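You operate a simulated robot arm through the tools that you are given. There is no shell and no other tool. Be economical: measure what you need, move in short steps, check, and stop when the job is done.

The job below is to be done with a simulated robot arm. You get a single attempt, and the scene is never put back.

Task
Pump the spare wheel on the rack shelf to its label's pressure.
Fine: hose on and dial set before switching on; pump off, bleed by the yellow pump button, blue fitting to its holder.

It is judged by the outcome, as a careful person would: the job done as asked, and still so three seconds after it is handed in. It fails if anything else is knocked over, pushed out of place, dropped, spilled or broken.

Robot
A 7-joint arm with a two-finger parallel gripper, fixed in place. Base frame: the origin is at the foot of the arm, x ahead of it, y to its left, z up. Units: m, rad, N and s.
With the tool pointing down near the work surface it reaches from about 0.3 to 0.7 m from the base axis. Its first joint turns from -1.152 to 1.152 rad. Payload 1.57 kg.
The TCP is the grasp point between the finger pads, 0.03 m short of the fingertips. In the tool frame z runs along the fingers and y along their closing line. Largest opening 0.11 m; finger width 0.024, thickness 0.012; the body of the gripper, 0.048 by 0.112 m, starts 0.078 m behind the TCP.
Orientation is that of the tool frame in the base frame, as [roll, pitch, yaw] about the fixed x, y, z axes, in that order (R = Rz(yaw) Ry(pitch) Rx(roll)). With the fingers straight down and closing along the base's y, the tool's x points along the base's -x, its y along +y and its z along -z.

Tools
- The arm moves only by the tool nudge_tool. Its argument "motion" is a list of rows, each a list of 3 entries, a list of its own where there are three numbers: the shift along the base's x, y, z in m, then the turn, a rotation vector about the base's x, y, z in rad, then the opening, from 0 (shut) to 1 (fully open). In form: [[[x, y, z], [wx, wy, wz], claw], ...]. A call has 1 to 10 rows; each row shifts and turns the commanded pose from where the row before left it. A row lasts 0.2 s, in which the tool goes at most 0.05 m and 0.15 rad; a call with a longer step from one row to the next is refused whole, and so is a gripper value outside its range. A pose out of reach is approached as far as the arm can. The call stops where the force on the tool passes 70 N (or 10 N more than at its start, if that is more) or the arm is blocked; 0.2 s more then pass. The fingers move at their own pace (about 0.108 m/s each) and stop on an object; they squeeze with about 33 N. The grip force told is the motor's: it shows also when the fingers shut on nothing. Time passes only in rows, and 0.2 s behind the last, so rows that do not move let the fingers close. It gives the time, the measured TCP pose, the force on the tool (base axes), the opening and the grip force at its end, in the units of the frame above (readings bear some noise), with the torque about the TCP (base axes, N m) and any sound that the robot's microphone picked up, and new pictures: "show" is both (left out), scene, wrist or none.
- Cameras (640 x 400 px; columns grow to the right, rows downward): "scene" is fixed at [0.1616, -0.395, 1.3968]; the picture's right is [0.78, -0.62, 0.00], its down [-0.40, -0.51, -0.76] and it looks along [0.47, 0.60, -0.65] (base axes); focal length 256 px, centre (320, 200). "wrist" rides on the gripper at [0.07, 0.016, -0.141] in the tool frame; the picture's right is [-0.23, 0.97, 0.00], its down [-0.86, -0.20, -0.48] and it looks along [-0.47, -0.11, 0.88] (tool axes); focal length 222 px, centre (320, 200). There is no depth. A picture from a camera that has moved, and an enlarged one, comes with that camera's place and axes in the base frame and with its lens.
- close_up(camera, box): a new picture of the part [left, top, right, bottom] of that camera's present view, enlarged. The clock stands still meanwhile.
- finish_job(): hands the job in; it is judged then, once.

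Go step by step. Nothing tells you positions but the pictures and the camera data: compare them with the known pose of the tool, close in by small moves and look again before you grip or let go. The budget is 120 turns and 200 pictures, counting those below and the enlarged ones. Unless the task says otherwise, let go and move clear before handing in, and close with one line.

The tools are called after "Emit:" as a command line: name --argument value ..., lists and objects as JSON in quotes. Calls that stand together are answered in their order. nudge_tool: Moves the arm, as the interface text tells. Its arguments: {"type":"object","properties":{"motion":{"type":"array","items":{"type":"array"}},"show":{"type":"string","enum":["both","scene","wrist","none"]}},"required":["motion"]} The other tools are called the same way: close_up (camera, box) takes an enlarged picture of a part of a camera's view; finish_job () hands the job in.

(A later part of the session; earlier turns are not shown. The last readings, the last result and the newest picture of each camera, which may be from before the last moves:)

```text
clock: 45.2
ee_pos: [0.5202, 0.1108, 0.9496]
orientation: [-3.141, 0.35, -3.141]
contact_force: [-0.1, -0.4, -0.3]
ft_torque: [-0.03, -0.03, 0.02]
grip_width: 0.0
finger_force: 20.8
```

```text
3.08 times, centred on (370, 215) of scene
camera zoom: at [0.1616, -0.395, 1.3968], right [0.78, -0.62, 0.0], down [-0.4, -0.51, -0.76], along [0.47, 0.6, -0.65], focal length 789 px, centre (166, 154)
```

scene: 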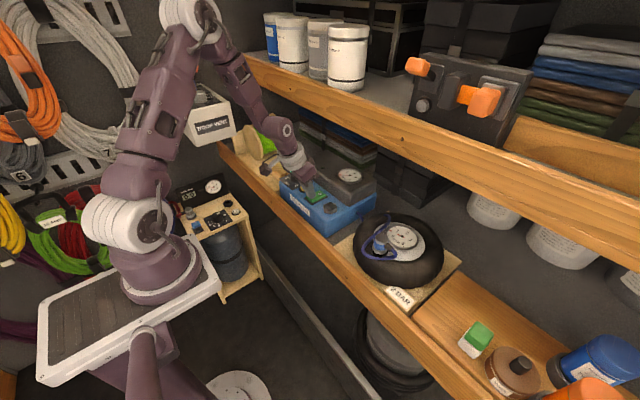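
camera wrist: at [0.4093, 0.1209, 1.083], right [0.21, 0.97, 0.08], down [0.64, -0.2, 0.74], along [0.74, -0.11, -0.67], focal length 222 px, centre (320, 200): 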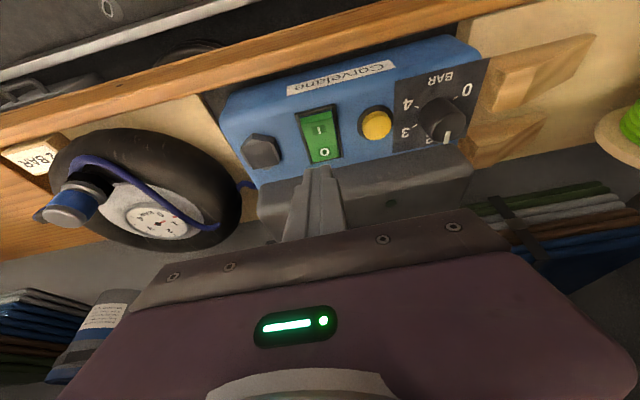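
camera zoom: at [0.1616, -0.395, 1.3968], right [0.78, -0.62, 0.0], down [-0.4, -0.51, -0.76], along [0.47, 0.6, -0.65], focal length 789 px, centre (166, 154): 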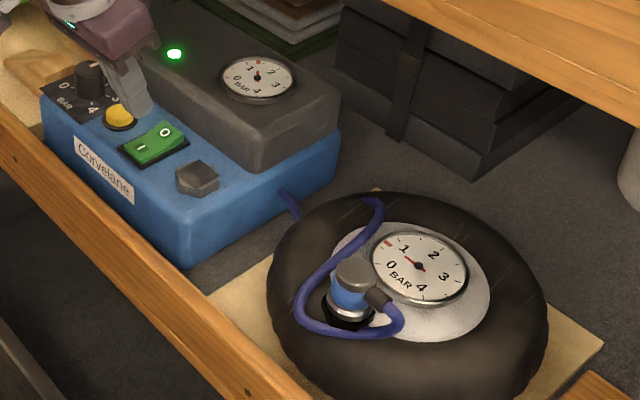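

The tyre gauge is still low and the pump gauge is rising. Waiting a couple of seconds.

Emit:
nudge_tool --motion '[[[0.01, 0, 0.01], [0, 0, 0], 0], [[0, 0, 0], [0, 0, 0], 0], [[0, 0, 0], [0, 0, 0], 0], [[0, 0, 0], [0, 0, 0], 0], [[0, 0, 0], [0, 0, 0], 0], [[0, 0, 0], [0, 0, 0], 0], [[0, 0, 0], [0, 0, 0], 0], [[0, 0, 0], [0, 0, 0], 0]]' --show "none"

Emit:
close_up --camera "scene" --box '[325, 160, 445, 270]'

```text
clock: 47.0
ee_pos: [0.5313, 0.1097, 0.9596]
orientation: [-3.141, 0.349, -3.14]
contact_force: [0.0, -0.4, 0.1]
ft_torque: [-0.02, -0.01, -0.02]
grip_width: 0.0
finger_force: 21.1
```

```text
3.64 times, centred on (385, 215) of scene
camera zoom: at [0.1616, -0.395, 1.3968], right [0.78, -0.62, 0.0], down [-0.4, -0.51, -0.76], along [0.47, 0.6, -0.65], focal length 932 px, centre (84, 146)
```

zoom: 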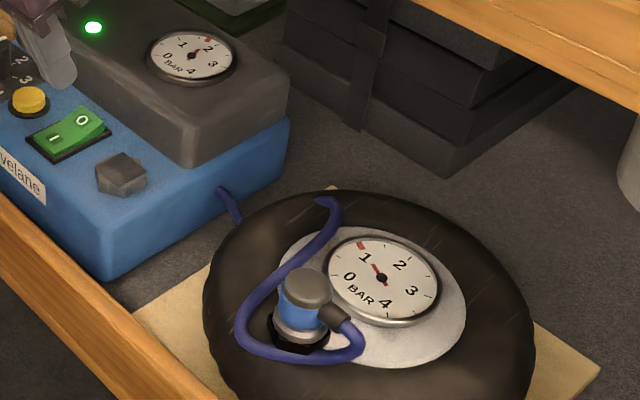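

Tyre is at about 1.1 bar and rising. Waiting further.

Emit:
nudge_tool --motion '[[[0, 0, 0], [0, 0, 0], 0], [[0, 0, 0], [0, 0, 0], 0], [[0, 0, 0], [0, 0, 0], 0], [[0, 0, 0], [0, 0, 0], 0], [[0, 0, 0], [0, 0, 0], 0], [[0, 0, 0], [0, 0, 0], 0], [[0, 0, 0], [0, 0, 0], 0], [[0, 0, 0], [0, 0, 0], 0], [[0, 0, 0], [0, 0, 0], 0], [[0, 0, 0], [0, 0, 0], 0]]' --show "none"

Emit:
close_up --camera "scene" --box '[325, 160, 445, 270]'

```text
clock: 49.2
ee_pos: [0.5313, 0.1104, 0.9604]
orientation: [3.142, 0.35, -3.139]
contact_force: [0.7, -1.1, 0.1]
ft_torque: [0.02, -0.03, 0.0]
grip_width: 0.0
finger_force: 21.4
```

```text
3.64 times, centred on (385, 215) of scene
camera zoom: at [0.1616, -0.395, 1.3968], right [0.78, -0.62, 0.0], down [-0.4, -0.51, -0.76], along [0.47, 0.6, -0.65], focal length 932 px, centre (84, 146)
```

zoom: 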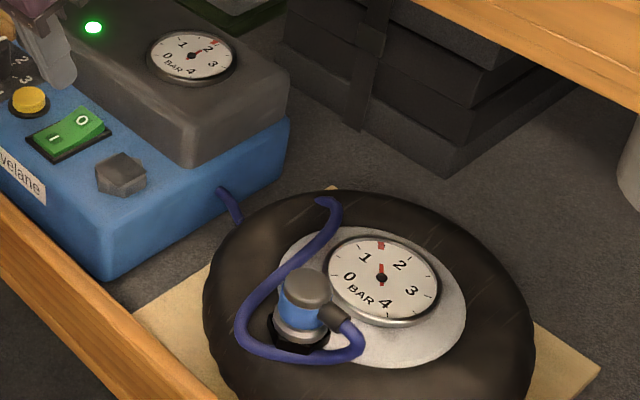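

Emit:
nudge_tool --motion '[[[0, 0, 0], [0, 0, 0], 0], [[0, 0, 0], [0, 0, 0], 0], [[0, 0, 0], [0, 0, 0], 0], [[0, 0, 0], [0, 0, 0], 0], [[0, 0, 0], [0, 0, 0], 0], [[0, 0, 0], [0, 0, 0], 0], [[0, 0, 0], [0, 0, 0], 0], [[0, 0, 0], [0, 0, 0], 0], [[0, 0, 0], [0, 0, 0], 0], [[0, 0, 0], [0, 0, 0], 0]]' --show "none"

Emit:
nudge_tool --motion '[[[0, 0, 0], [0, 0, 0], 0], [[0, 0, 0], [0, 0, 0], 0], [[0, 0, 0], [0, 0, 0], 0], [[0, 0, 0], [0, 0, 0], 0], [[0, 0, 0], [0, 0, 0], 0], [[0, 0, 0], [0, 0, 0], 0], [[0, 0, 0], [0, 0, 0], 0]]' --show "none"

Emit:
close_up --camera "scene" --box '[325, 160, 445, 270]'

```text
clock: 51.4
ee_pos: [0.5322, 0.11, 0.9591]
orientation: [3.14, 0.35, -3.141]
contact_force: [0.6, 1.4, -0.7]
ft_torque: [-0.01, -0.03, 0.02]
grip_width: 0.0
finger_force: 21.5
```

```text
clock: 53.0
ee_pos: [0.5306, 0.1099, 0.9602]
orientation: [3.141, 0.351, -3.139]
contact_force: [0.0, 0.1, -1.2]
ft_torque: [-0.02, -0.01, -0.01]
grip_width: 0.0001
finger_force: 21.3
```

```text
3.64 times, centred on (385, 215) of scene
camera zoom: at [0.1616, -0.395, 1.3968], right [0.78, -0.62, 0.0], down [-0.4, -0.51, -0.76], along [0.47, 0.6, -0.65], focal length 932 px, centre (84, 146)
```

zoom: 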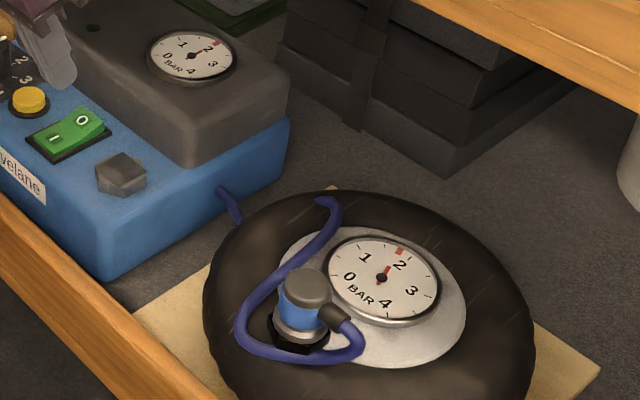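

The lamp has gone out, as if the set pressure were reached. Enlarging both gauges.

Emit:
close_up --camera "scene" --box '[382, 220, 422, 252]'

Emit:
close_up --camera "scene" --box '[332, 160, 372, 190]'

```text
12.50 times, centred on (402, 236) of scene
camera zoom: at [0.1616, -0.395, 1.3968], right [0.78, -0.62, 0.0], down [-0.4, -0.51, -0.76], along [0.47, 0.6, -0.65], focal length 3204 px, centre (-705, -250)
```

zoom: 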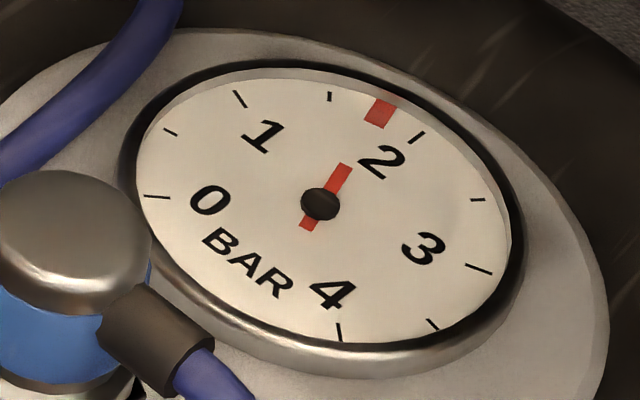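

```text
13.33 times, centred on (352, 175) of scene
camera zoom: at [0.1616, -0.395, 1.3968], right [0.78, -0.62, 0.0], down [-0.4, -0.51, -0.76], along [0.47, 0.6, -0.65], focal length 3417 px, centre (-107, 533)
```

zoom: 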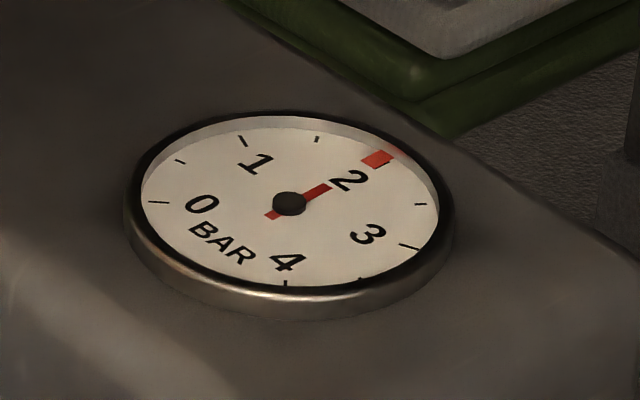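

The tyre is at about 1.75 bar, with the pump at 2.0, and the hose is still equalising. Waiting more.

Emit:
nudge_tool --motion '[[[0, 0, 0], [0, 0, 0], 0], [[0, 0, 0], [0, 0, 0], 0], [[0, 0, 0], [0, 0, 0], 0], [[0, 0, 0], [0, 0, 0], 0], [[0, 0, 0], [0, 0, 0], 0], [[0, 0, 0], [0, 0, 0], 0], [[0, 0, 0], [0, 0, 0], 0], [[0, 0, 0], [0, 0, 0], 0], [[0, 0, 0], [0, 0, 0], 0], [[0, 0, 0], [0, 0, 0], 0]]' --show "none"

Emit:
nudge_tool --motion '[[[0, 0, 0], [0, 0, 0], 0], [[0, 0, 0], [0, 0, 0], 0], [[0, 0, 0], [0, 0, 0], 0], [[0, 0, 0], [0, 0, 0], 0], [[0, 0, 0], [0, 0, 0], 0], [[0, 0, 0], [0, 0, 0], 0], [[0, 0, 0], [0, 0, 0], 0], [[0, 0, 0], [0, 0, 0], 0], [[0, 0, 0], [0, 0, 0], 0], [[0, 0, 0], [0, 0, 0], 0]]' --show "none"

Emit:
close_up --camera "scene" --box '[382, 220, 422, 252]'

Emit:
close_up --camera "scene" --box '[332, 160, 372, 190]'

```text
clock: 55.2
ee_pos: [0.5315, 0.1103, 0.9594]
orientation: [-3.14, 0.35, -3.141]
contact_force: [-0.3, 0.0, -0.6]
ft_torque: [0.01, 0.01, 0.01]
grip_width: 0.0001
finger_force: 21.4
```

```text
clock: 57.4
ee_pos: [0.5321, 0.1089, 0.9593]
orientation: [-3.141, 0.351, -3.139]
contact_force: [0.1, 0.4, -0.1]
ft_torque: [0.01, 0.01, 0.01]
grip_width: 0.0
finger_force: 21.0
```

```text
12.50 times, centred on (402, 236) of scene
camera zoom: at [0.1616, -0.395, 1.3968], right [0.78, -0.62, 0.0], down [-0.4, -0.51, -0.76], along [0.47, 0.6, -0.65], focal length 3204 px, centre (-705, -250)
```

zoom: 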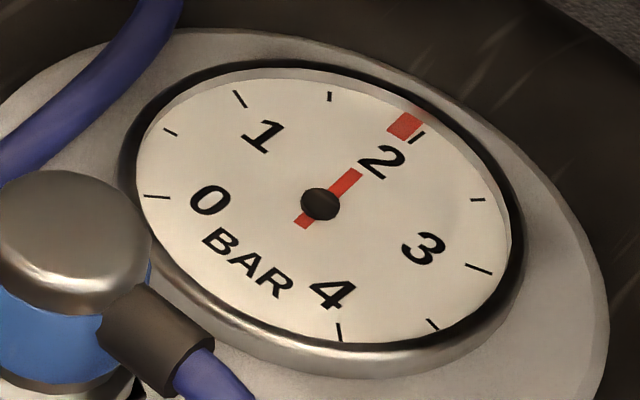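

```text
13.33 times, centred on (352, 175) of scene
camera zoom: at [0.1616, -0.395, 1.3968], right [0.78, -0.62, 0.0], down [-0.4, -0.51, -0.76], along [0.47, 0.6, -0.65], focal length 3417 px, centre (-107, 533)
```

zoom: 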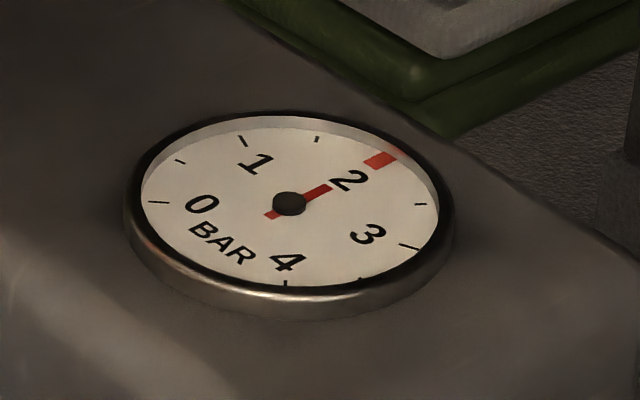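

Now about 1.92 bar. Waiting until it settles.

Emit:
nudge_tool --motion '[[[0, 0, 0], [0, 0, 0], 0], [[0, 0, 0], [0, 0, 0], 0], [[0, 0, 0], [0, 0, 0], 0], [[0, 0, 0], [0, 0, 0], 0], [[0, 0, 0], [0, 0, 0], 0], [[0, 0, 0], [0, 0, 0], 0], [[0, 0, 0], [0, 0, 0], 0], [[0, 0, 0], [0, 0, 0], 0], [[0, 0, 0], [0, 0, 0], 0], [[0, 0, 0], [0, 0, 0], 0]]' --show "none"

Emit:
nudge_tool --motion '[[[0, 0, 0], [0, 0, 0], 0], [[0, 0, 0], [0, 0, 0], 0], [[0, 0, 0], [0, 0, 0], 0], [[0, 0, 0], [0, 0, 0], 0], [[0, 0, 0], [0, 0, 0], 0], [[0, 0, 0], [0, 0, 0], 0], [[0, 0, 0], [0, 0, 0], 0], [[0, 0, 0], [0, 0, 0], 0], [[0, 0, 0], [0, 0, 0], 0], [[0, 0, 0], [0, 0, 0], 0]]' --show "none"

Emit:
nudge_tool --motion '[[[0, 0, 0], [0, 0, 0], 0], [[0, 0, 0], [0, 0, 0], 0], [[0, 0, 0], [0, 0, 0], 0], [[0, 0, 0], [0, 0, 0], 0], [[0, 0, 0], [0, 0, 0], 0], [[0, 0, 0], [0, 0, 0], 0], [[0, 0, 0], [0, 0, 0], 0], [[0, 0, 0], [0, 0, 0], 0], [[0, 0, 0], [0, 0, 0], 0], [[0, 0, 0], [0, 0, 0], 0]]' --show "none"

Emit:
close_up --camera "scene" --box '[382, 220, 422, 252]'

```text
clock: 59.6
ee_pos: [0.5311, 0.1094, 0.9596]
orientation: [-3.141, 0.35, -3.139]
contact_force: [0.6, 0.3, -0.5]
ft_torque: [0.02, -0.01, 0.01]
grip_width: 0.0
finger_force: 21.5
```

```text
clock: 61.8
ee_pos: [0.531, 0.1085, 0.9587]
orientation: [-3.141, 0.348, -3.14]
contact_force: [0.0, 0.0, -0.1]
ft_torque: [0.03, 0.01, 0.01]
grip_width: 0.0
finger_force: 21.6
```

```text
clock: 64.0
ee_pos: [0.5318, 0.1096, 0.9589]
orientation: [3.141, 0.349, -3.14]
contact_force: [-0.5, -0.3, 0.2]
ft_torque: [0.03, 0.01, -0.03]
grip_width: 0.0
finger_force: 21.5
```

```text
12.50 times, centred on (402, 236) of scene
camera zoom: at [0.1616, -0.395, 1.3968], right [0.78, -0.62, 0.0], down [-0.4, -0.51, -0.76], along [0.47, 0.6, -0.65], focal length 3204 px, centre (-705, -250)
```

zoom: 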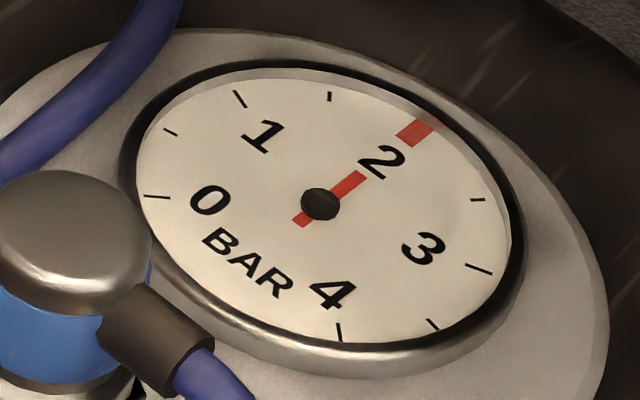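

The needle is on the 2 mark. Now switching off: moving over the O end (x≈0.554) and pressing down.

Emit:
nudge_tool --motion '[[[0.022, 0.0005, 0], [0, 0, 0], 0], [[0, 0, -0.02], [0, 0, 0], 0], [[0, 0, -0.018], [0, 0, 0], 0], [[0, 0, 0], [0, 0, 0], 0]]' --show "none"

Emit:
close_up --camera "scene" --box '[285, 150, 355, 210]'

Emit:
close_up --camera "wrist" --box '[240, 100, 400, 200]'

```text
clock: 65.0
ee_pos: [0.553, 0.1098, 0.9219]
orientation: [3.14, 0.35, -3.14]
contact_force: [-0.3, 0.7, -0.5]
ft_torque: [0.04, 0.0, -0.01]
grip_width: 0.0
finger_force: 20.5
```

```text
6.67 times, centred on (320, 180) of scene
camera zoom: at [0.1616, -0.395, 1.3968], right [0.78, -0.62, 0.0], down [-0.4, -0.51, -0.76], along [0.47, 0.6, -0.65], focal length 1709 px, centre (320, 333)
```

zoom: 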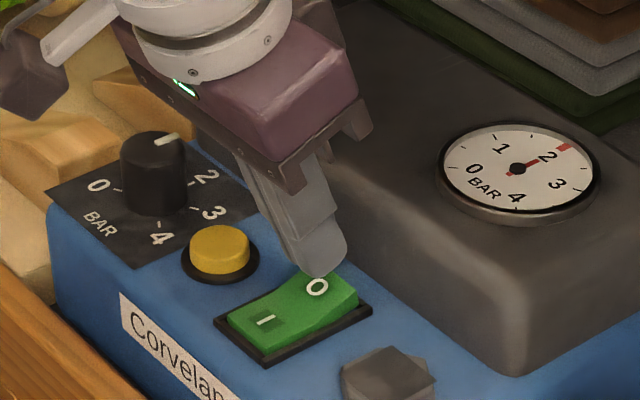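

```text
4.00 times, centred on (320, 150) of wrist
camera zoom: at [0.4394, 0.1258, 1.0306], right [0.21, 0.97, 0.08], down [0.64, -0.2, 0.74], along [0.74, -0.11, -0.67], focal length 888 px, centre (320, 400)
```

zoom: 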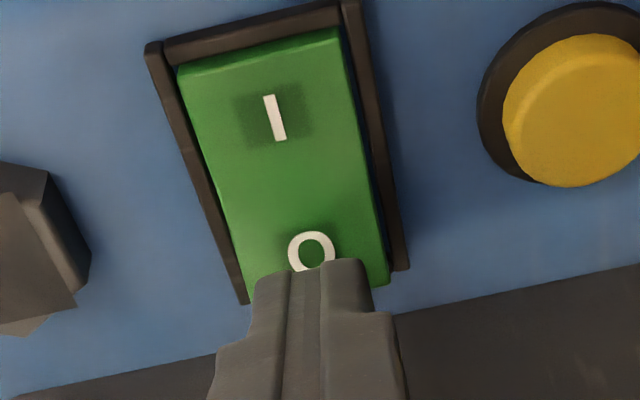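

Well over the O. Pressing down in small steps.

Emit:
nudge_tool --motion '[[[0.001, 0, -0.005], [0, 0, 0], 0], [[0, 0, -0.004], [0, 0, 0], 0], [[0, 0, -0.003], [0, 0, 0], 0], [[0, 0, -0.002], [0, 0, 0], 0], [[0, 0, -0.002], [0, 0, 0], 0], [[0, 0, 0], [0, 0, 0], 0]]' --show "none"

Emit:
close_up --camera "scene" --box '[285, 150, 355, 210]'

```text
clock: 66.4
ee_pos: [0.5542, 0.1116, 0.9075]
orientation: [3.14, 0.356, 3.141]
contact_force: [-16.6, -0.4, 65.5]
ft_torque: [0.0, 0.55, -0.22]
grip_width: 0.0
finger_force: 21.1
```

```text
6.67 times, centred on (320, 180) of scene
camera zoom: at [0.16, -0.3953, 1.3969], right [0.78, -0.62, 0.0], down [-0.4, -0.51, -0.76], along [0.48, 0.6, -0.65], focal length 1709 px, centre (320, 333)
```

zoom: 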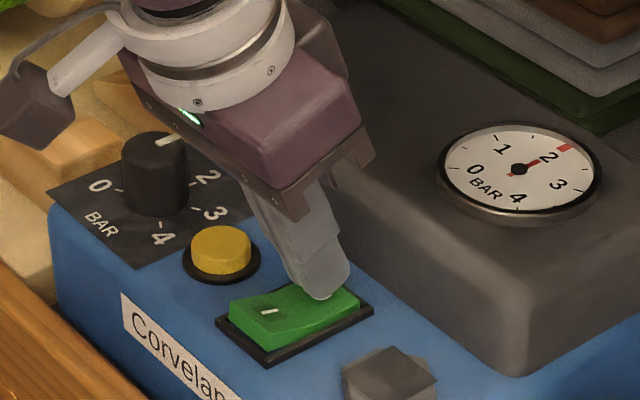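

The O end is down and the lamp is off. Lifting and verifying the rocker, then moving over the yellow bleed button at about (0.538, 0.167).

Emit:
nudge_tool --motion '[[[0, 0, 0.015], [0, 0, 0], 0], [[0, 0, 0.02], [0, 0, 0], 0], [[-0.008, 0.028, 0], [0, 0, 0], 0], [[-0.008, 0.028, 0], [0, 0, 0], 0], [[0, 0, 0], [0, 0, 0], 0]]' --show "none"

Emit:
close_up --camera "scene" --box '[285, 150, 355, 210]'

Emit:
close_up --camera "wrist" --box '[240, 100, 400, 200]'

```text
clock: 67.6
ee_pos: [0.5372, 0.1668, 0.9407]
orientation: [-3.141, 0.349, -3.14]
contact_force: [0.5, -0.1, -0.2]
ft_torque: [-0.01, -0.02, 0.0]
grip_width: 0.0001
finger_force: 21.6
```

```text
6.67 times, centred on (320, 180) of scene
camera zoom: at [0.1616, -0.395, 1.3968], right [0.78, -0.62, 0.0], down [-0.4, -0.51, -0.76], along [0.47, 0.6, -0.65], focal length 1709 px, centre (320, 333)
```

zoom: 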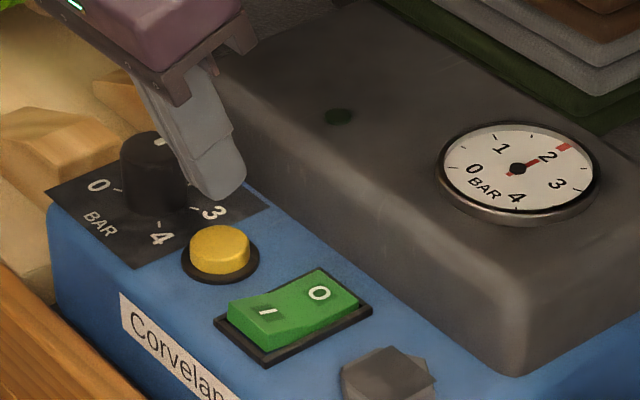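

```text
4.00 times, centred on (320, 150) of wrist
camera zoom: at [0.4237, 0.1833, 1.0504], right [0.21, 0.97, 0.08], down [0.64, -0.2, 0.74], along [0.74, -0.11, -0.67], focal length 888 px, centre (320, 400)
```

zoom: 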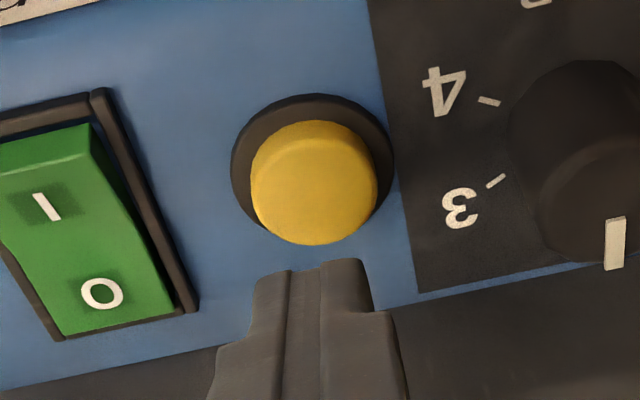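

Rocker is off. Centring over the bleed button and pressing down.

Emit:
nudge_tool --motion '[[[0.003, 0.002, -0.012], [0, 0, 0], 0], [[0, 0, -0.01], [0, 0, 0], 0], [[0, 0, -0.004], [0, 0, 0], 0], [[0, 0, -0.003], [0, 0, 0], 0], [[0, 0, 0], [0, 0, 0], 0]]' --show "none"

Emit:
close_up --camera "scene" --box '[285, 150, 355, 210]'

```text
clock: 68.8
ee_pos: [0.5408, 0.167, 0.9109]
orientation: [-3.141, 0.349, -3.139]
contact_force: [-0.4, 0.4, 1.2]
ft_torque: [-0.01, 0.03, -0.01]
grip_width: 0.0002
finger_force: 20.9
```

```text
6.67 times, centred on (320, 180) of scene
camera zoom: at [0.1616, -0.395, 1.3968], right [0.78, -0.62, 0.0], down [-0.4, -0.51, -0.76], along [0.47, 0.6, -0.65], focal length 1709 px, centre (320, 333)
```

zoom: 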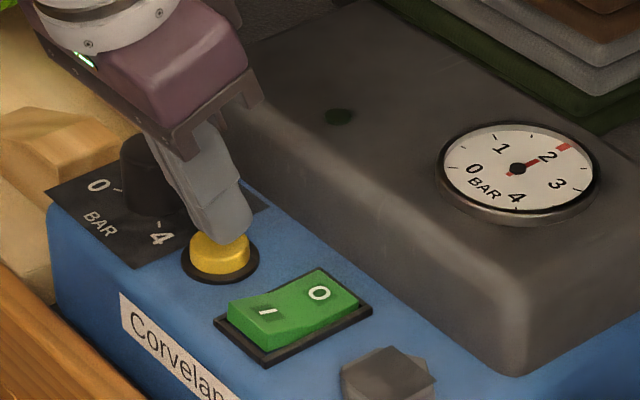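

Emit:
nudge_tool --motion '[[[-0.001, 0, -0.003], [0, 0, 0], 0], [[0, 0, -0.002], [0, 0, 0], 0], [[0, 0, -0.002], [0, 0, 0], 0], [[0, 0, 0], [0, 0, 0], 0]]' --show "none"

Emit:
close_up --camera "scene" --box '[285, 150, 355, 210]'

```text
clock: 69.8
ee_pos: [0.5398, 0.1683, 0.9046]
orientation: [-3.14, 0.351, -3.141]
contact_force: [2.3, 0.7, 5.5]
ft_torque: [0.01, -0.06, -0.03]
grip_width: 0.0001
finger_force: 21.5
heard: click
```

```text
6.67 times, centred on (320, 180) of scene
camera zoom: at [0.1616, -0.3951, 1.3968], right [0.78, -0.62, 0.0], down [-0.4, -0.51, -0.76], along [0.47, 0.6, -0.65], focal length 1709 px, centre (320, 333)
```

zoom: 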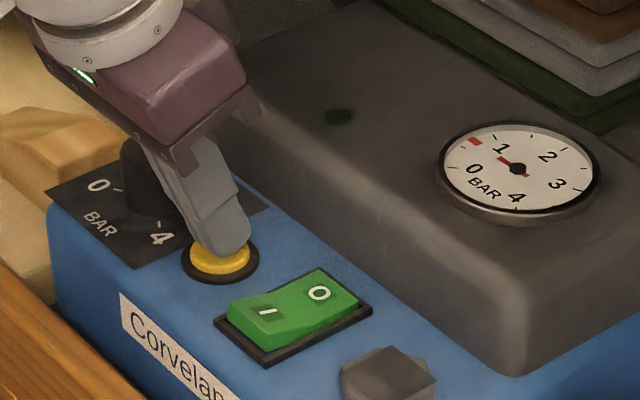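

The button clicked and the pump gauge is dropping fast. Holding it until the gauge reads zero, and checking that the tyre holds.

Emit:
nudge_tool --motion '[[[0, 0, 0], [0, 0, 0], 0], [[0, 0, 0], [0, 0, 0], 0], [[0, 0, 0], [0, 0, 0], 0], [[0, 0, 0], [0, 0, 0], 0], [[0, 0, 0], [0, 0, 0], 0], [[0, 0, 0], [0, 0, 0], 0], [[0, 0, 0], [0, 0, 0], 0], [[0, 0, 0], [0, 0, 0], 0]]' --show "none"

Emit:
close_up --camera "scene" --box '[332, 160, 372, 190]'

Emit:
close_up --camera "scene" --box '[382, 220, 422, 252]'

```text
clock: 71.6
ee_pos: [0.5394, 0.1684, 0.9037]
orientation: [3.141, 0.348, -3.139]
contact_force: [2.2, 0.4, 5.8]
ft_torque: [-0.01, -0.05, -0.02]
grip_width: 0.0001
finger_force: 21.5
```

```text
13.33 times, centred on (352, 175) of scene
camera zoom: at [0.1616, -0.3951, 1.3968], right [0.78, -0.62, 0.0], down [-0.4, -0.51, -0.76], along [0.47, 0.6, -0.65], focal length 3417 px, centre (-107, 533)
```

zoom: 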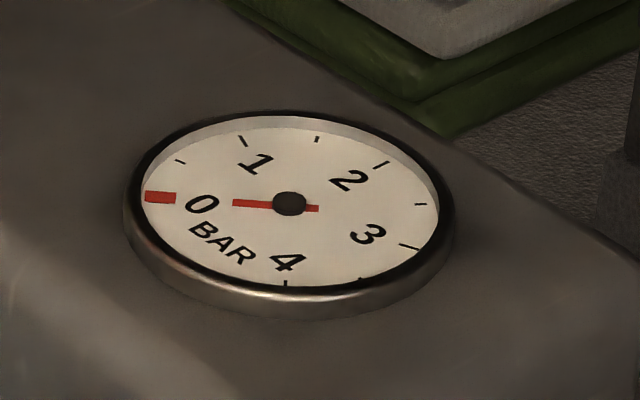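

```text
12.50 times, centred on (402, 236) of scene
camera zoom: at [0.1616, -0.3951, 1.3968], right [0.78, -0.62, 0.0], down [-0.4, -0.51, -0.76], along [0.47, 0.6, -0.65], focal length 3204 px, centre (-705, -250)
```

zoom: 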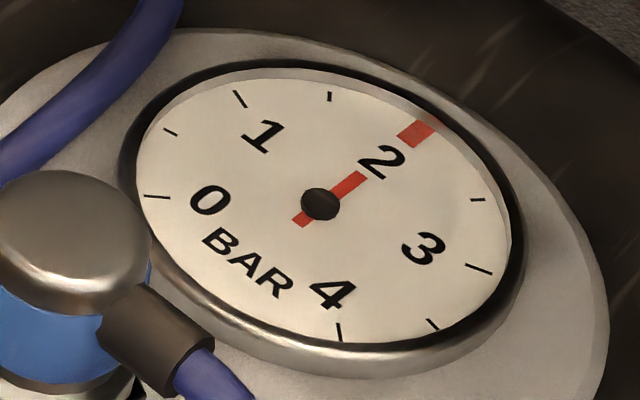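

Pump gauge at 0 and tyre holding at 2. Releasing the button and heading back over the hose fitting with the earlier yaw.

Emit:
nudge_tool --motion '[[[0, 0, 0.03], [0, 0, 0], 0], [[0, -0.02, 0.045], [0, 0, 0], 0], [[-0.01, -0.045, 0.03], [0, 0, 0.137], 0.2], [[-0.004, -0.045, 0], [0, 0, 0.137], 0.4], [[0, -0.045, 0], [0, 0, 0.137], 0.42], [[0, -0.045, 0], [0, 0, 0.137], 0.42], [[0, -0.045, 0], [0, 0, 0.137], 0.42], [[0, -0.045, 0], [0, 0, 0.137], 0.42], [[0, -0.045, 0], [0, 0, 0.137], 0.42], [[0, 0, 0], [0, 0, 0], 0.42]]'

Emit:
close_up --camera "scene" --box '[280, 150, 440, 280]'

```text
refused: row 3 steps farther than a row can; nothing moved
```

```text
3.08 times, centred on (360, 215) of scene
camera zoom: at [0.1616, -0.3951, 1.3968], right [0.78, -0.62, 0.0], down [-0.4, -0.51, -0.76], along [0.47, 0.6, -0.65], focal length 789 px, centre (197, 154)
```

zoom: 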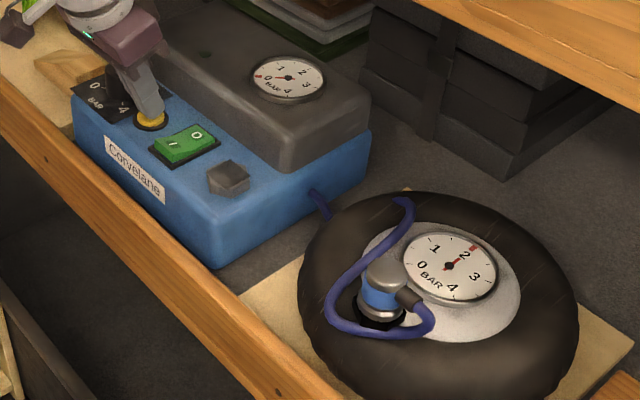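

One row was too long; repeating it with shorter steps.

Emit:
nudge_tool --motion '[[[0, 0, 0.03], [0, 0, 0], 0], [[0, -0.015, 0.045], [0, 0, 0], 0], [[-0.01, -0.038, 0.025], [0, 0, 0.137], 0.2], [[-0.004, -0.047, 0], [0, 0, 0.137], 0.4], [[0, -0.047, 0], [0, 0, 0.137], 0.42], [[0, -0.047, 0], [0, 0, 0.137], 0.42], [[0, -0.047, 0], [0, 0, 0.137], 0.42], [[0, -0.047, 0], [0, 0, 0.137], 0.42], [[0, -0.047, 0], [0, 0, 0.137], 0.42], [[0, 0, 0], [0, 0, 0], 0.42]]' --show "scene"

Emit:
close_up --camera "wrist" --box '[220, 60, 420, 200]'

```text
clock: 73.8
ee_pos: [0.5251, -0.17, 1.0026]
orientation: [-3.141, 0.349, -2.179]
contact_force: [0.4, 0.0, 0.2]
ft_torque: [-0.03, 0.0, 0.0]
grip_width: 0.0462
finger_force: 0.0
```

scene: 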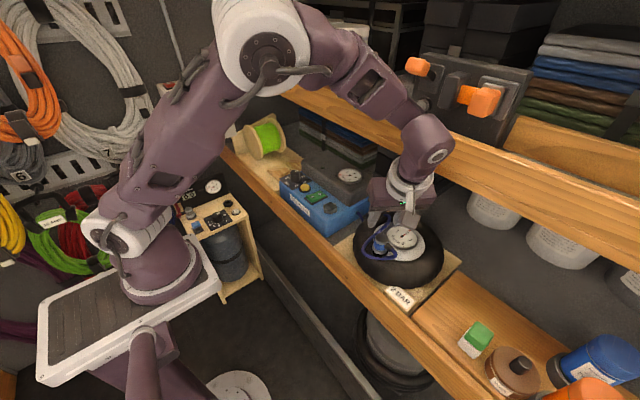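

```text
2.86 times, centred on (320, 130) of wrist
camera zoom: at [0.4468, -0.254, 1.112], right [-0.68, 0.73, 0.08], down [0.53, 0.41, 0.74], along [0.51, 0.54, -0.67], focal length 635 px, centre (320, 400)
```

zoom: 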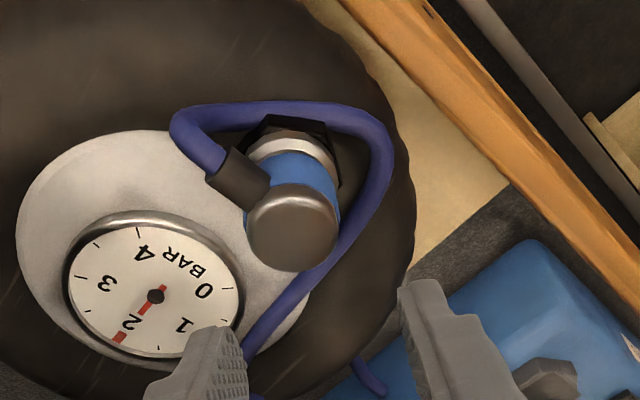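

The fitting is at about (0.5365, -0.163). I'll descend to just above, check, then go around it.

Emit:
nudge_tool --motion '[[[0.006, 0.003, -0.03], [0, 0, 0], 0.42], [[0.0055, 0.0015, -0.03], [0, 0, 0], 0.42], [[0, 0, 0], [0, 0, 0], 0.42]]' --show "none"

Emit:
close_up --camera "wrist" --box '[240, 100, 400, 200]'

Emit:
close_up --camera "scene" --box '[350, 195, 430, 265]'

```text
clock: 74.6
ee_pos: [0.5368, -0.1615, 0.9449]
orientation: [3.141, 0.349, -2.181]
contact_force: [-0.6, -0.4, -0.4]
ft_torque: [0.0, -0.01, -0.02]
grip_width: 0.0462
finger_force: 0.1
```

```text
4.00 times, centred on (320, 150) of wrist
camera zoom: at [0.4575, -0.2469, 1.0534], right [-0.68, 0.73, 0.08], down [0.53, 0.41, 0.74], along [0.51, 0.54, -0.67], focal length 888 px, centre (320, 400)
```

zoom: 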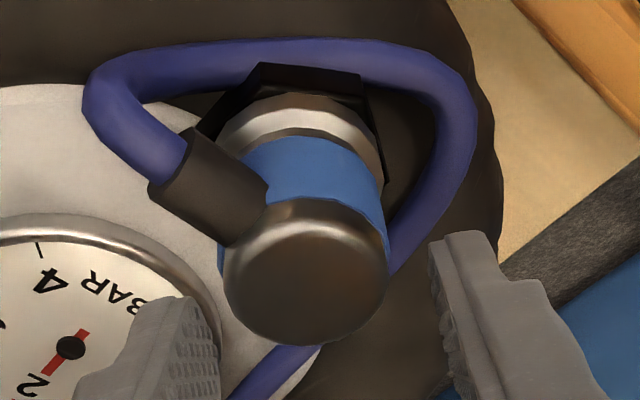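

```text
5.71 times, centred on (390, 230) of scene
camera zoom: at [0.1616, -0.395, 1.3968], right [0.78, -0.62, 0.0], down [-0.4, -0.51, -0.76], along [0.47, 0.6, -0.65], focal length 1464 px, centre (-80, 29)
```

zoom: 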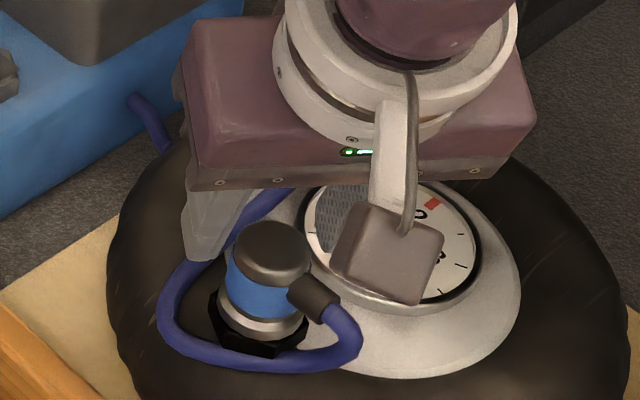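

The fitting is about 3.5 mm toward the left finger. I'll correct, descend, and check once more.

Emit:
nudge_tool --motion '[[[0.0029, -0.002, 0], [0, 0, 0], 0.42], [[0, 0, -0.01], [0, 0, 0], 0.42], [[0, 0, -0.011], [0, 0, 0], 0.42], [[0, 0, 0], [0, 0, 0], 0.42]]' --show "none"

Emit:
close_up --camera "wrist" --box '[240, 110, 400, 210]'

```text
clock: 75.6
ee_pos: [0.5404, -0.1652, 0.9224]
orientation: [-3.141, 0.349, -2.181]
contact_force: [-0.2, 0.0, -0.2]
ft_torque: [0.01, -0.02, 0.0]
grip_width: 0.046
finger_force: 0.0
```

```text
4.00 times, centred on (320, 160) of wrist
camera zoom: at [0.4612, -0.2482, 1.0321], right [-0.68, 0.73, 0.08], down [0.53, 0.41, 0.74], along [0.51, 0.54, -0.67], focal length 888 px, centre (320, 360)
```

zoom: 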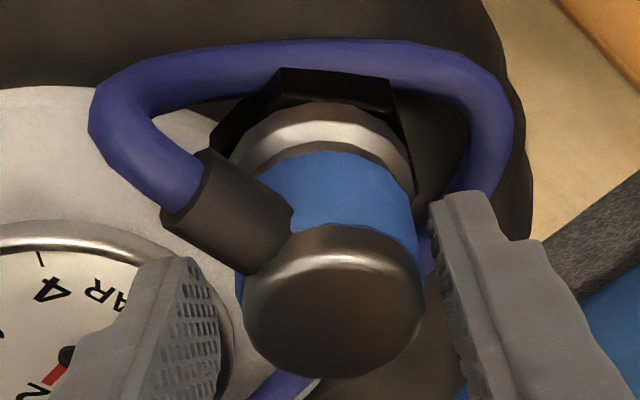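

Nearly centred. A small trim and then closing on the fitting.

Emit:
nudge_tool --motion '[[[-0.0012, 0.0008, 0], [0, 0, 0], 0.4], [[0, 0, 0], [0, 0, 0], 0.2], [[0, 0, 0], [0, 0, 0], 0.2], [[0, 0, 0], [0, 0, 0], 0.2]]' --show "none"

Emit:
close_up --camera "wrist" --box '[240, 110, 400, 210]'

```text
clock: 76.6
ee_pos: [0.5397, -0.165, 0.9233]
orientation: [3.141, 0.35, -2.183]
contact_force: [2.3, -1.8, 4.1]
ft_torque: [-0.06, -0.05, 0.0]
grip_width: 0.0315
finger_force: 33.5
heard: snap
```

```text
4.00 times, centred on (320, 160) of wrist
camera zoom: at [0.4603, -0.2476, 1.0324], right [-0.68, 0.73, 0.08], down [0.53, 0.41, 0.74], along [0.51, 0.54, -0.67], focal length 888 px, centre (320, 360)
```

zoom: 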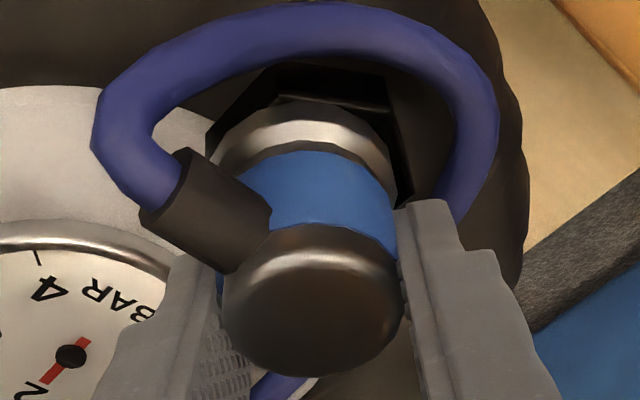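

It snapped free and is in the grip. Lifting straight up and carrying it back above the holder.

Emit:
nudge_tool --motion '[[[0, 0, 0.01], [0, 0, 0], 0.2], [[0, 0, 0.02], [0, 0, 0], 0.2], [[0, 0, 0.02], [0, 0, 0], 0.2], [[0, 0, 0.018], [0, 0, 0], 0.2], [[0, 0.04, 0], [0, 0, 0], 0.2], [[0.001, 0.04, 0], [0, 0, 0], 0.2], [[0.001, 0.04, 0], [0, 0, 0], 0.2], [[0.001, 0.04, 0], [0, 0, 0], 0.2], [[0.001, 0.043, 0], [0, 0, 0], 0.2], [[0, 0, 0], [0, 0, 0], 0.2]]'

Emit:
close_up --camera "wrist" --box '[240, 90, 400, 200]'

Emit:
close_up --camera "scene" --box '[290, 140, 380, 220]'

```text
clock: 78.8
ee_pos: [0.5459, 0.0383, 0.9907]
orientation: [3.14, 0.349, -2.181]
contact_force: [-0.1, -0.6, -0.4]
ft_torque: [-0.01, 0.02, 0.0]
grip_width: 0.031
finger_force: 33.0
camera wrist: at [0.4658, -0.0448, 1.1001], right [-0.68, 0.73, 0.08], down [0.53, 0.41, 0.74], along [0.51, 0.54, -0.67], focal length 222 px, centre (320, 200)
```

scene: 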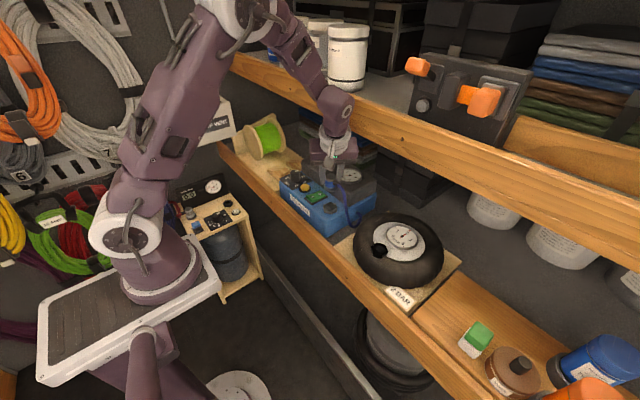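
wrist: 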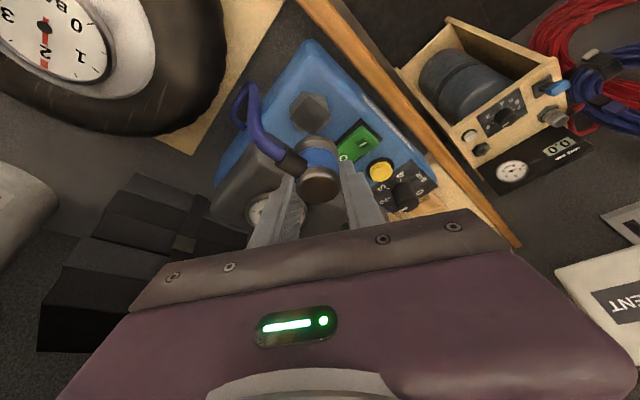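

```text
3.64 times, centred on (320, 145) of wrist
camera zoom: at [0.4658, -0.0448, 1.1001], right [-0.68, 0.73, 0.08], down [0.53, 0.41, 0.74], along [0.51, 0.54, -0.67], focal length 808 px, centre (320, 400)
```

zoom: 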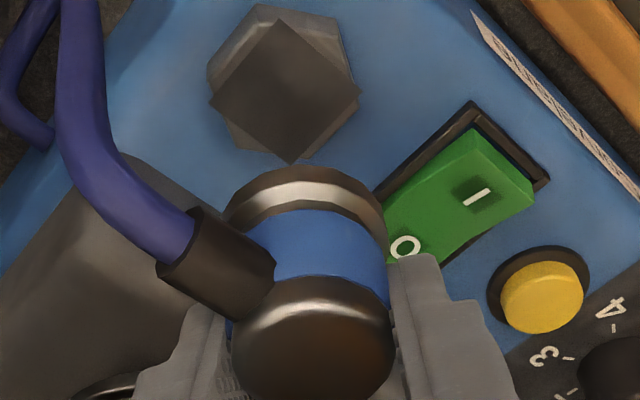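

```text
5.00 times, centred on (335, 180) of scene
camera zoom: at [0.1616, -0.395, 1.3968], right [0.78, -0.62, 0.0], down [-0.4, -0.51, -0.76], along [0.47, 0.6, -0.65], focal length 1281 px, centre (245, 300)
```

zoom: 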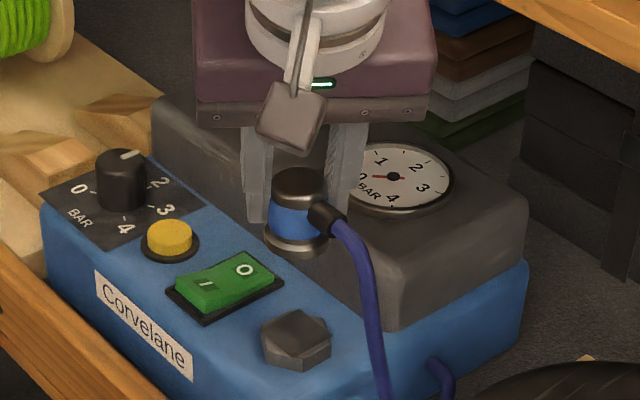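

The holder lies nearly under the fitting. I'll trim slightly and descend to about 15 mm above it, then look again.

Emit:
nudge_tool --motion '[[[0.001, -0.0007, -0.02], [0, 0, 0], 0.2], [[0, 0, -0.018], [0, 0, 0], 0.2], [[0, 0, -0.012], [0, 0, 0], 0.2], [[0, 0, 0], [0, 0, 0], 0.2]]' --show "none"

Emit:
close_up --camera "wrist" --box '[240, 110, 400, 210]'

Emit:
close_up --camera "scene" --box '[310, 165, 370, 220]'

```text
clock: 79.8
ee_pos: [0.5439, 0.0377, 0.9417]
orientation: [3.141, 0.35, -2.181]
contact_force: [0.1, 0.0, -0.8]
ft_torque: [0.0, -0.01, 0.03]
grip_width: 0.0312
finger_force: 33.2
```

```text
4.00 times, centred on (320, 160) of wrist
camera zoom: at [0.4649, -0.0461, 1.0499], right [-0.68, 0.73, 0.08], down [0.53, 0.41, 0.74], along [0.51, 0.54, -0.67], focal length 888 px, centre (320, 360)
```

zoom: 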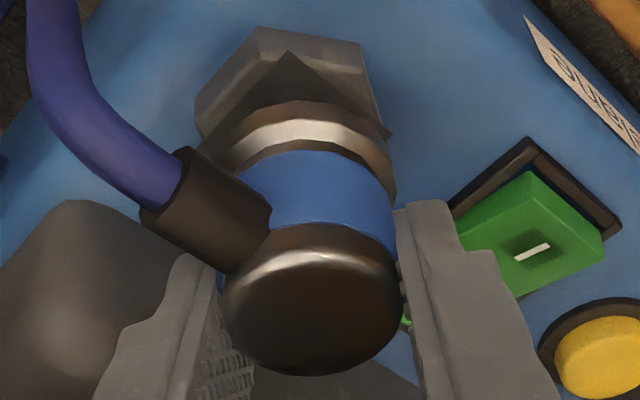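

```text
7.27 times, centred on (340, 192) of scene
camera zoom: at [0.1616, -0.395, 1.3968], right [0.78, -0.62, 0.0], down [-0.4, -0.51, -0.76], along [0.47, 0.6, -0.65], focal length 1864 px, centre (174, 254)
```

zoom: 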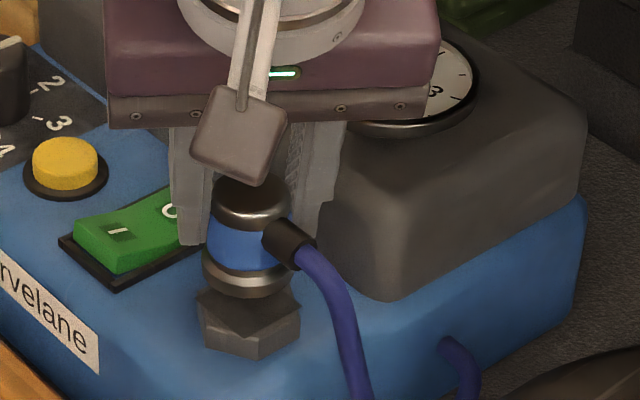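

Lateral alignment looks good, but the fitting seems about 5 mm too near along the view direction. Shifting (+3, +4) mm and lowering a little to check.

Emit:
nudge_tool --motion '[[[0.0029, 0.0041, -0.004], [0, 0, 0], 0.2], [[0, 0, -0.006], [0, 0, 0], 0.2], [[0, 0, 0], [0, 0, 0], 0.2]]' --show "none"

Emit:
close_up --camera "wrist" --box '[240, 110, 400, 210]'

Emit:
close_up --camera "scene" --box '[320, 175, 370, 215]'

```text
clock: 80.6
ee_pos: [0.5461, 0.0429, 0.9301]
orientation: [3.14, 0.35, -2.181]
contact_force: [-0.1, -0.1, -1.4]
ft_torque: [-0.02, -0.01, 0.03]
grip_width: 0.031
finger_force: 33.0
```

```text
4.00 times, centred on (320, 160) of wrist
camera zoom: at [0.4674, -0.041, 1.0394], right [-0.68, 0.73, 0.08], down [0.53, 0.41, 0.74], along [0.51, 0.54, -0.67], focal length 888 px, centre (320, 360)
```

zoom: 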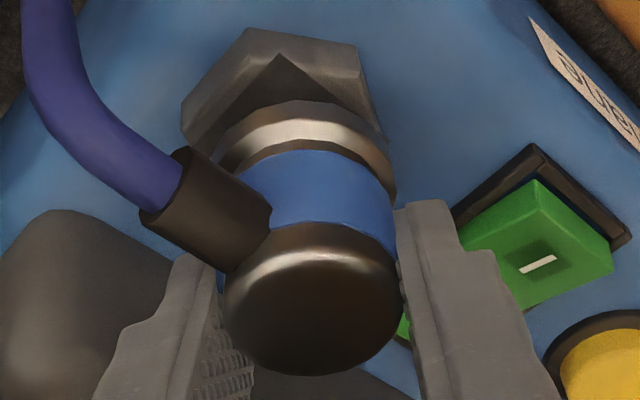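

```text
10.00 times, centred on (345, 195) of scene
camera zoom: at [0.1616, -0.395, 1.3968], right [0.78, -0.62, 0.0], down [-0.4, -0.51, -0.76], along [0.47, 0.6, -0.65], focal length 2563 px, centre (70, 250)
```

zoom: 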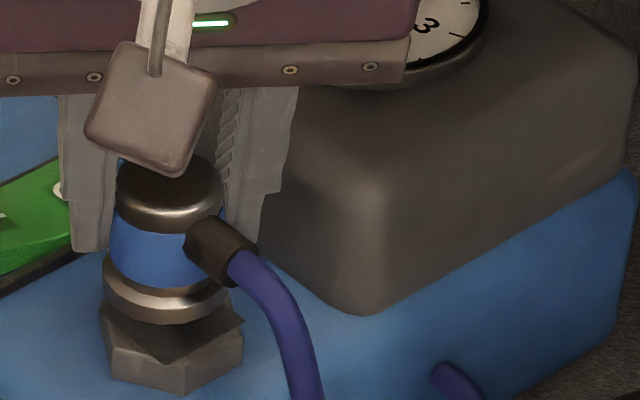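

Now close; it needs about 2.5 mm sideways. Correcting and lowering toward contact.

Emit:
nudge_tool --motion '[[[0.0022, -0.0016, 0], [0, 0, 0], 0.2], [[0, 0, -0.004], [0, 0, 0], 0.2], [[0, 0, -0.002], [0, 0, 0], 0.2], [[0, 0, 0], [0, 0, 0], 0.2]]' --show "none"

Emit:
close_up --camera "wrist" --box '[240, 110, 400, 210]'

Emit:
close_up --camera "scene" --box '[320, 175, 370, 215]'

```text
clock: 81.6
ee_pos: [0.5501, 0.0413, 0.9252]
orientation: [3.14, 0.349, -2.182]
contact_force: [0.2, 0.3, -0.5]
ft_torque: [0.02, 0.02, 0.03]
grip_width: 0.0312
finger_force: 33.2
```

```text
4.00 times, centred on (320, 160) of wrist
camera zoom: at [0.4699, -0.0426, 1.0342], right [-0.68, 0.73, 0.08], down [0.53, 0.41, 0.74], along [0.51, 0.54, -0.67], focal length 888 px, centre (320, 360)
```

zoom: 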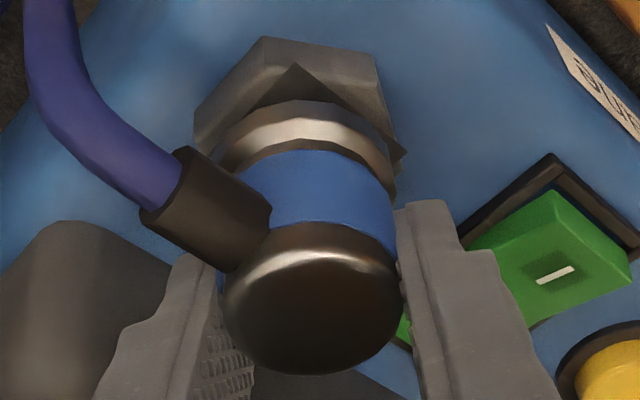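

```text
10.00 times, centred on (345, 195) of scene
camera zoom: at [0.1616, -0.395, 1.3968], right [0.78, -0.62, 0.0], down [-0.4, -0.51, -0.76], along [0.47, 0.6, -0.65], focal length 2563 px, centre (70, 250)
```

zoom: 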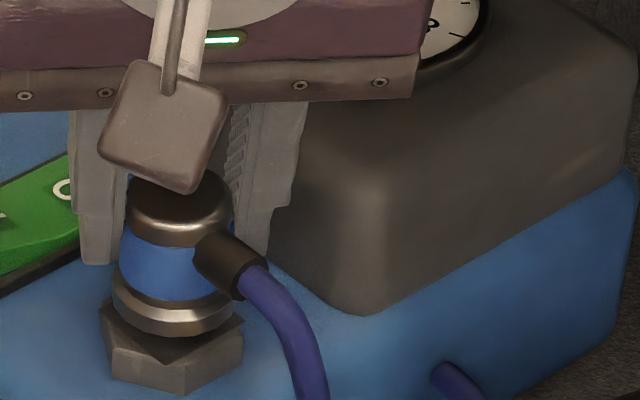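

Alignment is good in both views with a few millimetres left. Pressing down in small steps.

Emit:
nudge_tool --motion '[[[-0.0005, 0, -0.002], [0, 0, 0], 0.2], [[0, 0, -0.002], [0, 0, 0], 0.2], [[0, 0, -0.002], [0, 0, 0], 0.2], [[0, 0, -0.001], [0, 0, 0], 0.2], [[0, 0, 0], [0, 0, 0], 0.2]]' --show "none"

Emit:
close_up --camera "wrist" --box '[240, 110, 400, 210]'

Emit:
close_up --camera "scene" --box '[320, 175, 370, 215]'

```text
clock: 82.8
ee_pos: [0.5502, 0.0405, 0.9179]
orientation: [3.141, 0.349, -2.182]
contact_force: [-0.8, 1.6, -0.5]
ft_torque: [-0.03, -0.02, 0.04]
grip_width: 0.031
finger_force: 32.8
```

```text
4.00 times, centred on (320, 160) of wrist
camera zoom: at [0.4702, -0.0432, 1.027], right [-0.68, 0.73, 0.08], down [0.53, 0.41, 0.74], along [0.51, 0.54, -0.67], focal length 888 px, centre (320, 360)
```

zoom: 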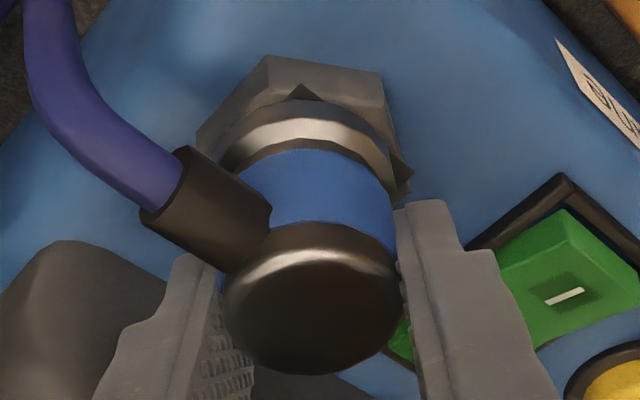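

```text
10.00 times, centred on (345, 195) of scene
camera zoom: at [0.1616, -0.395, 1.3968], right [0.78, -0.62, 0.0], down [-0.4, -0.51, -0.76], along [0.47, 0.6, -0.65], focal length 2563 px, centre (70, 250)
```

zoom: 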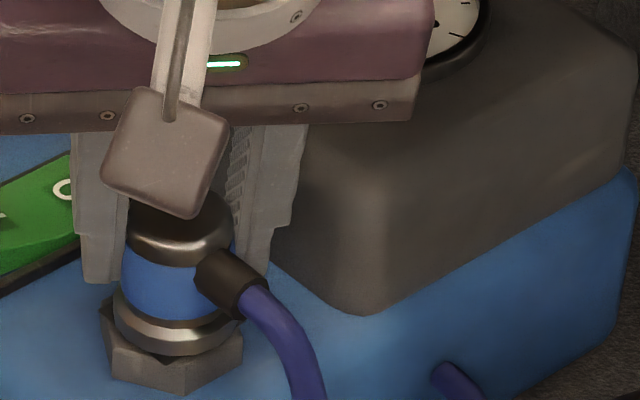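

Very close to the mated pose, still no contact. A few more millimetres down.

Emit:
nudge_tool --motion '[[[0, 0, -0.001], [0, 0, 0], 0.2], [[0, 0, -0.001], [0, 0, 0], 0.2], [[0, 0, -0.001], [0, 0, 0], 0.2], [[0, 0, -0.001], [0, 0, 0], 0.2], [[0, 0, 0], [0, 0, 0], 0.2]]' --show "none"

```text
clock: 84.0
ee_pos: [0.5488, 0.0425, 0.9153]
orientation: [-3.139, 0.351, -2.178]
contact_force: [-3.8, 17.5, 17.4]
ft_torque: [0.63, 0.15, -0.18]
grip_width: 0.0311
finger_force: 33.1
heard: snap
```

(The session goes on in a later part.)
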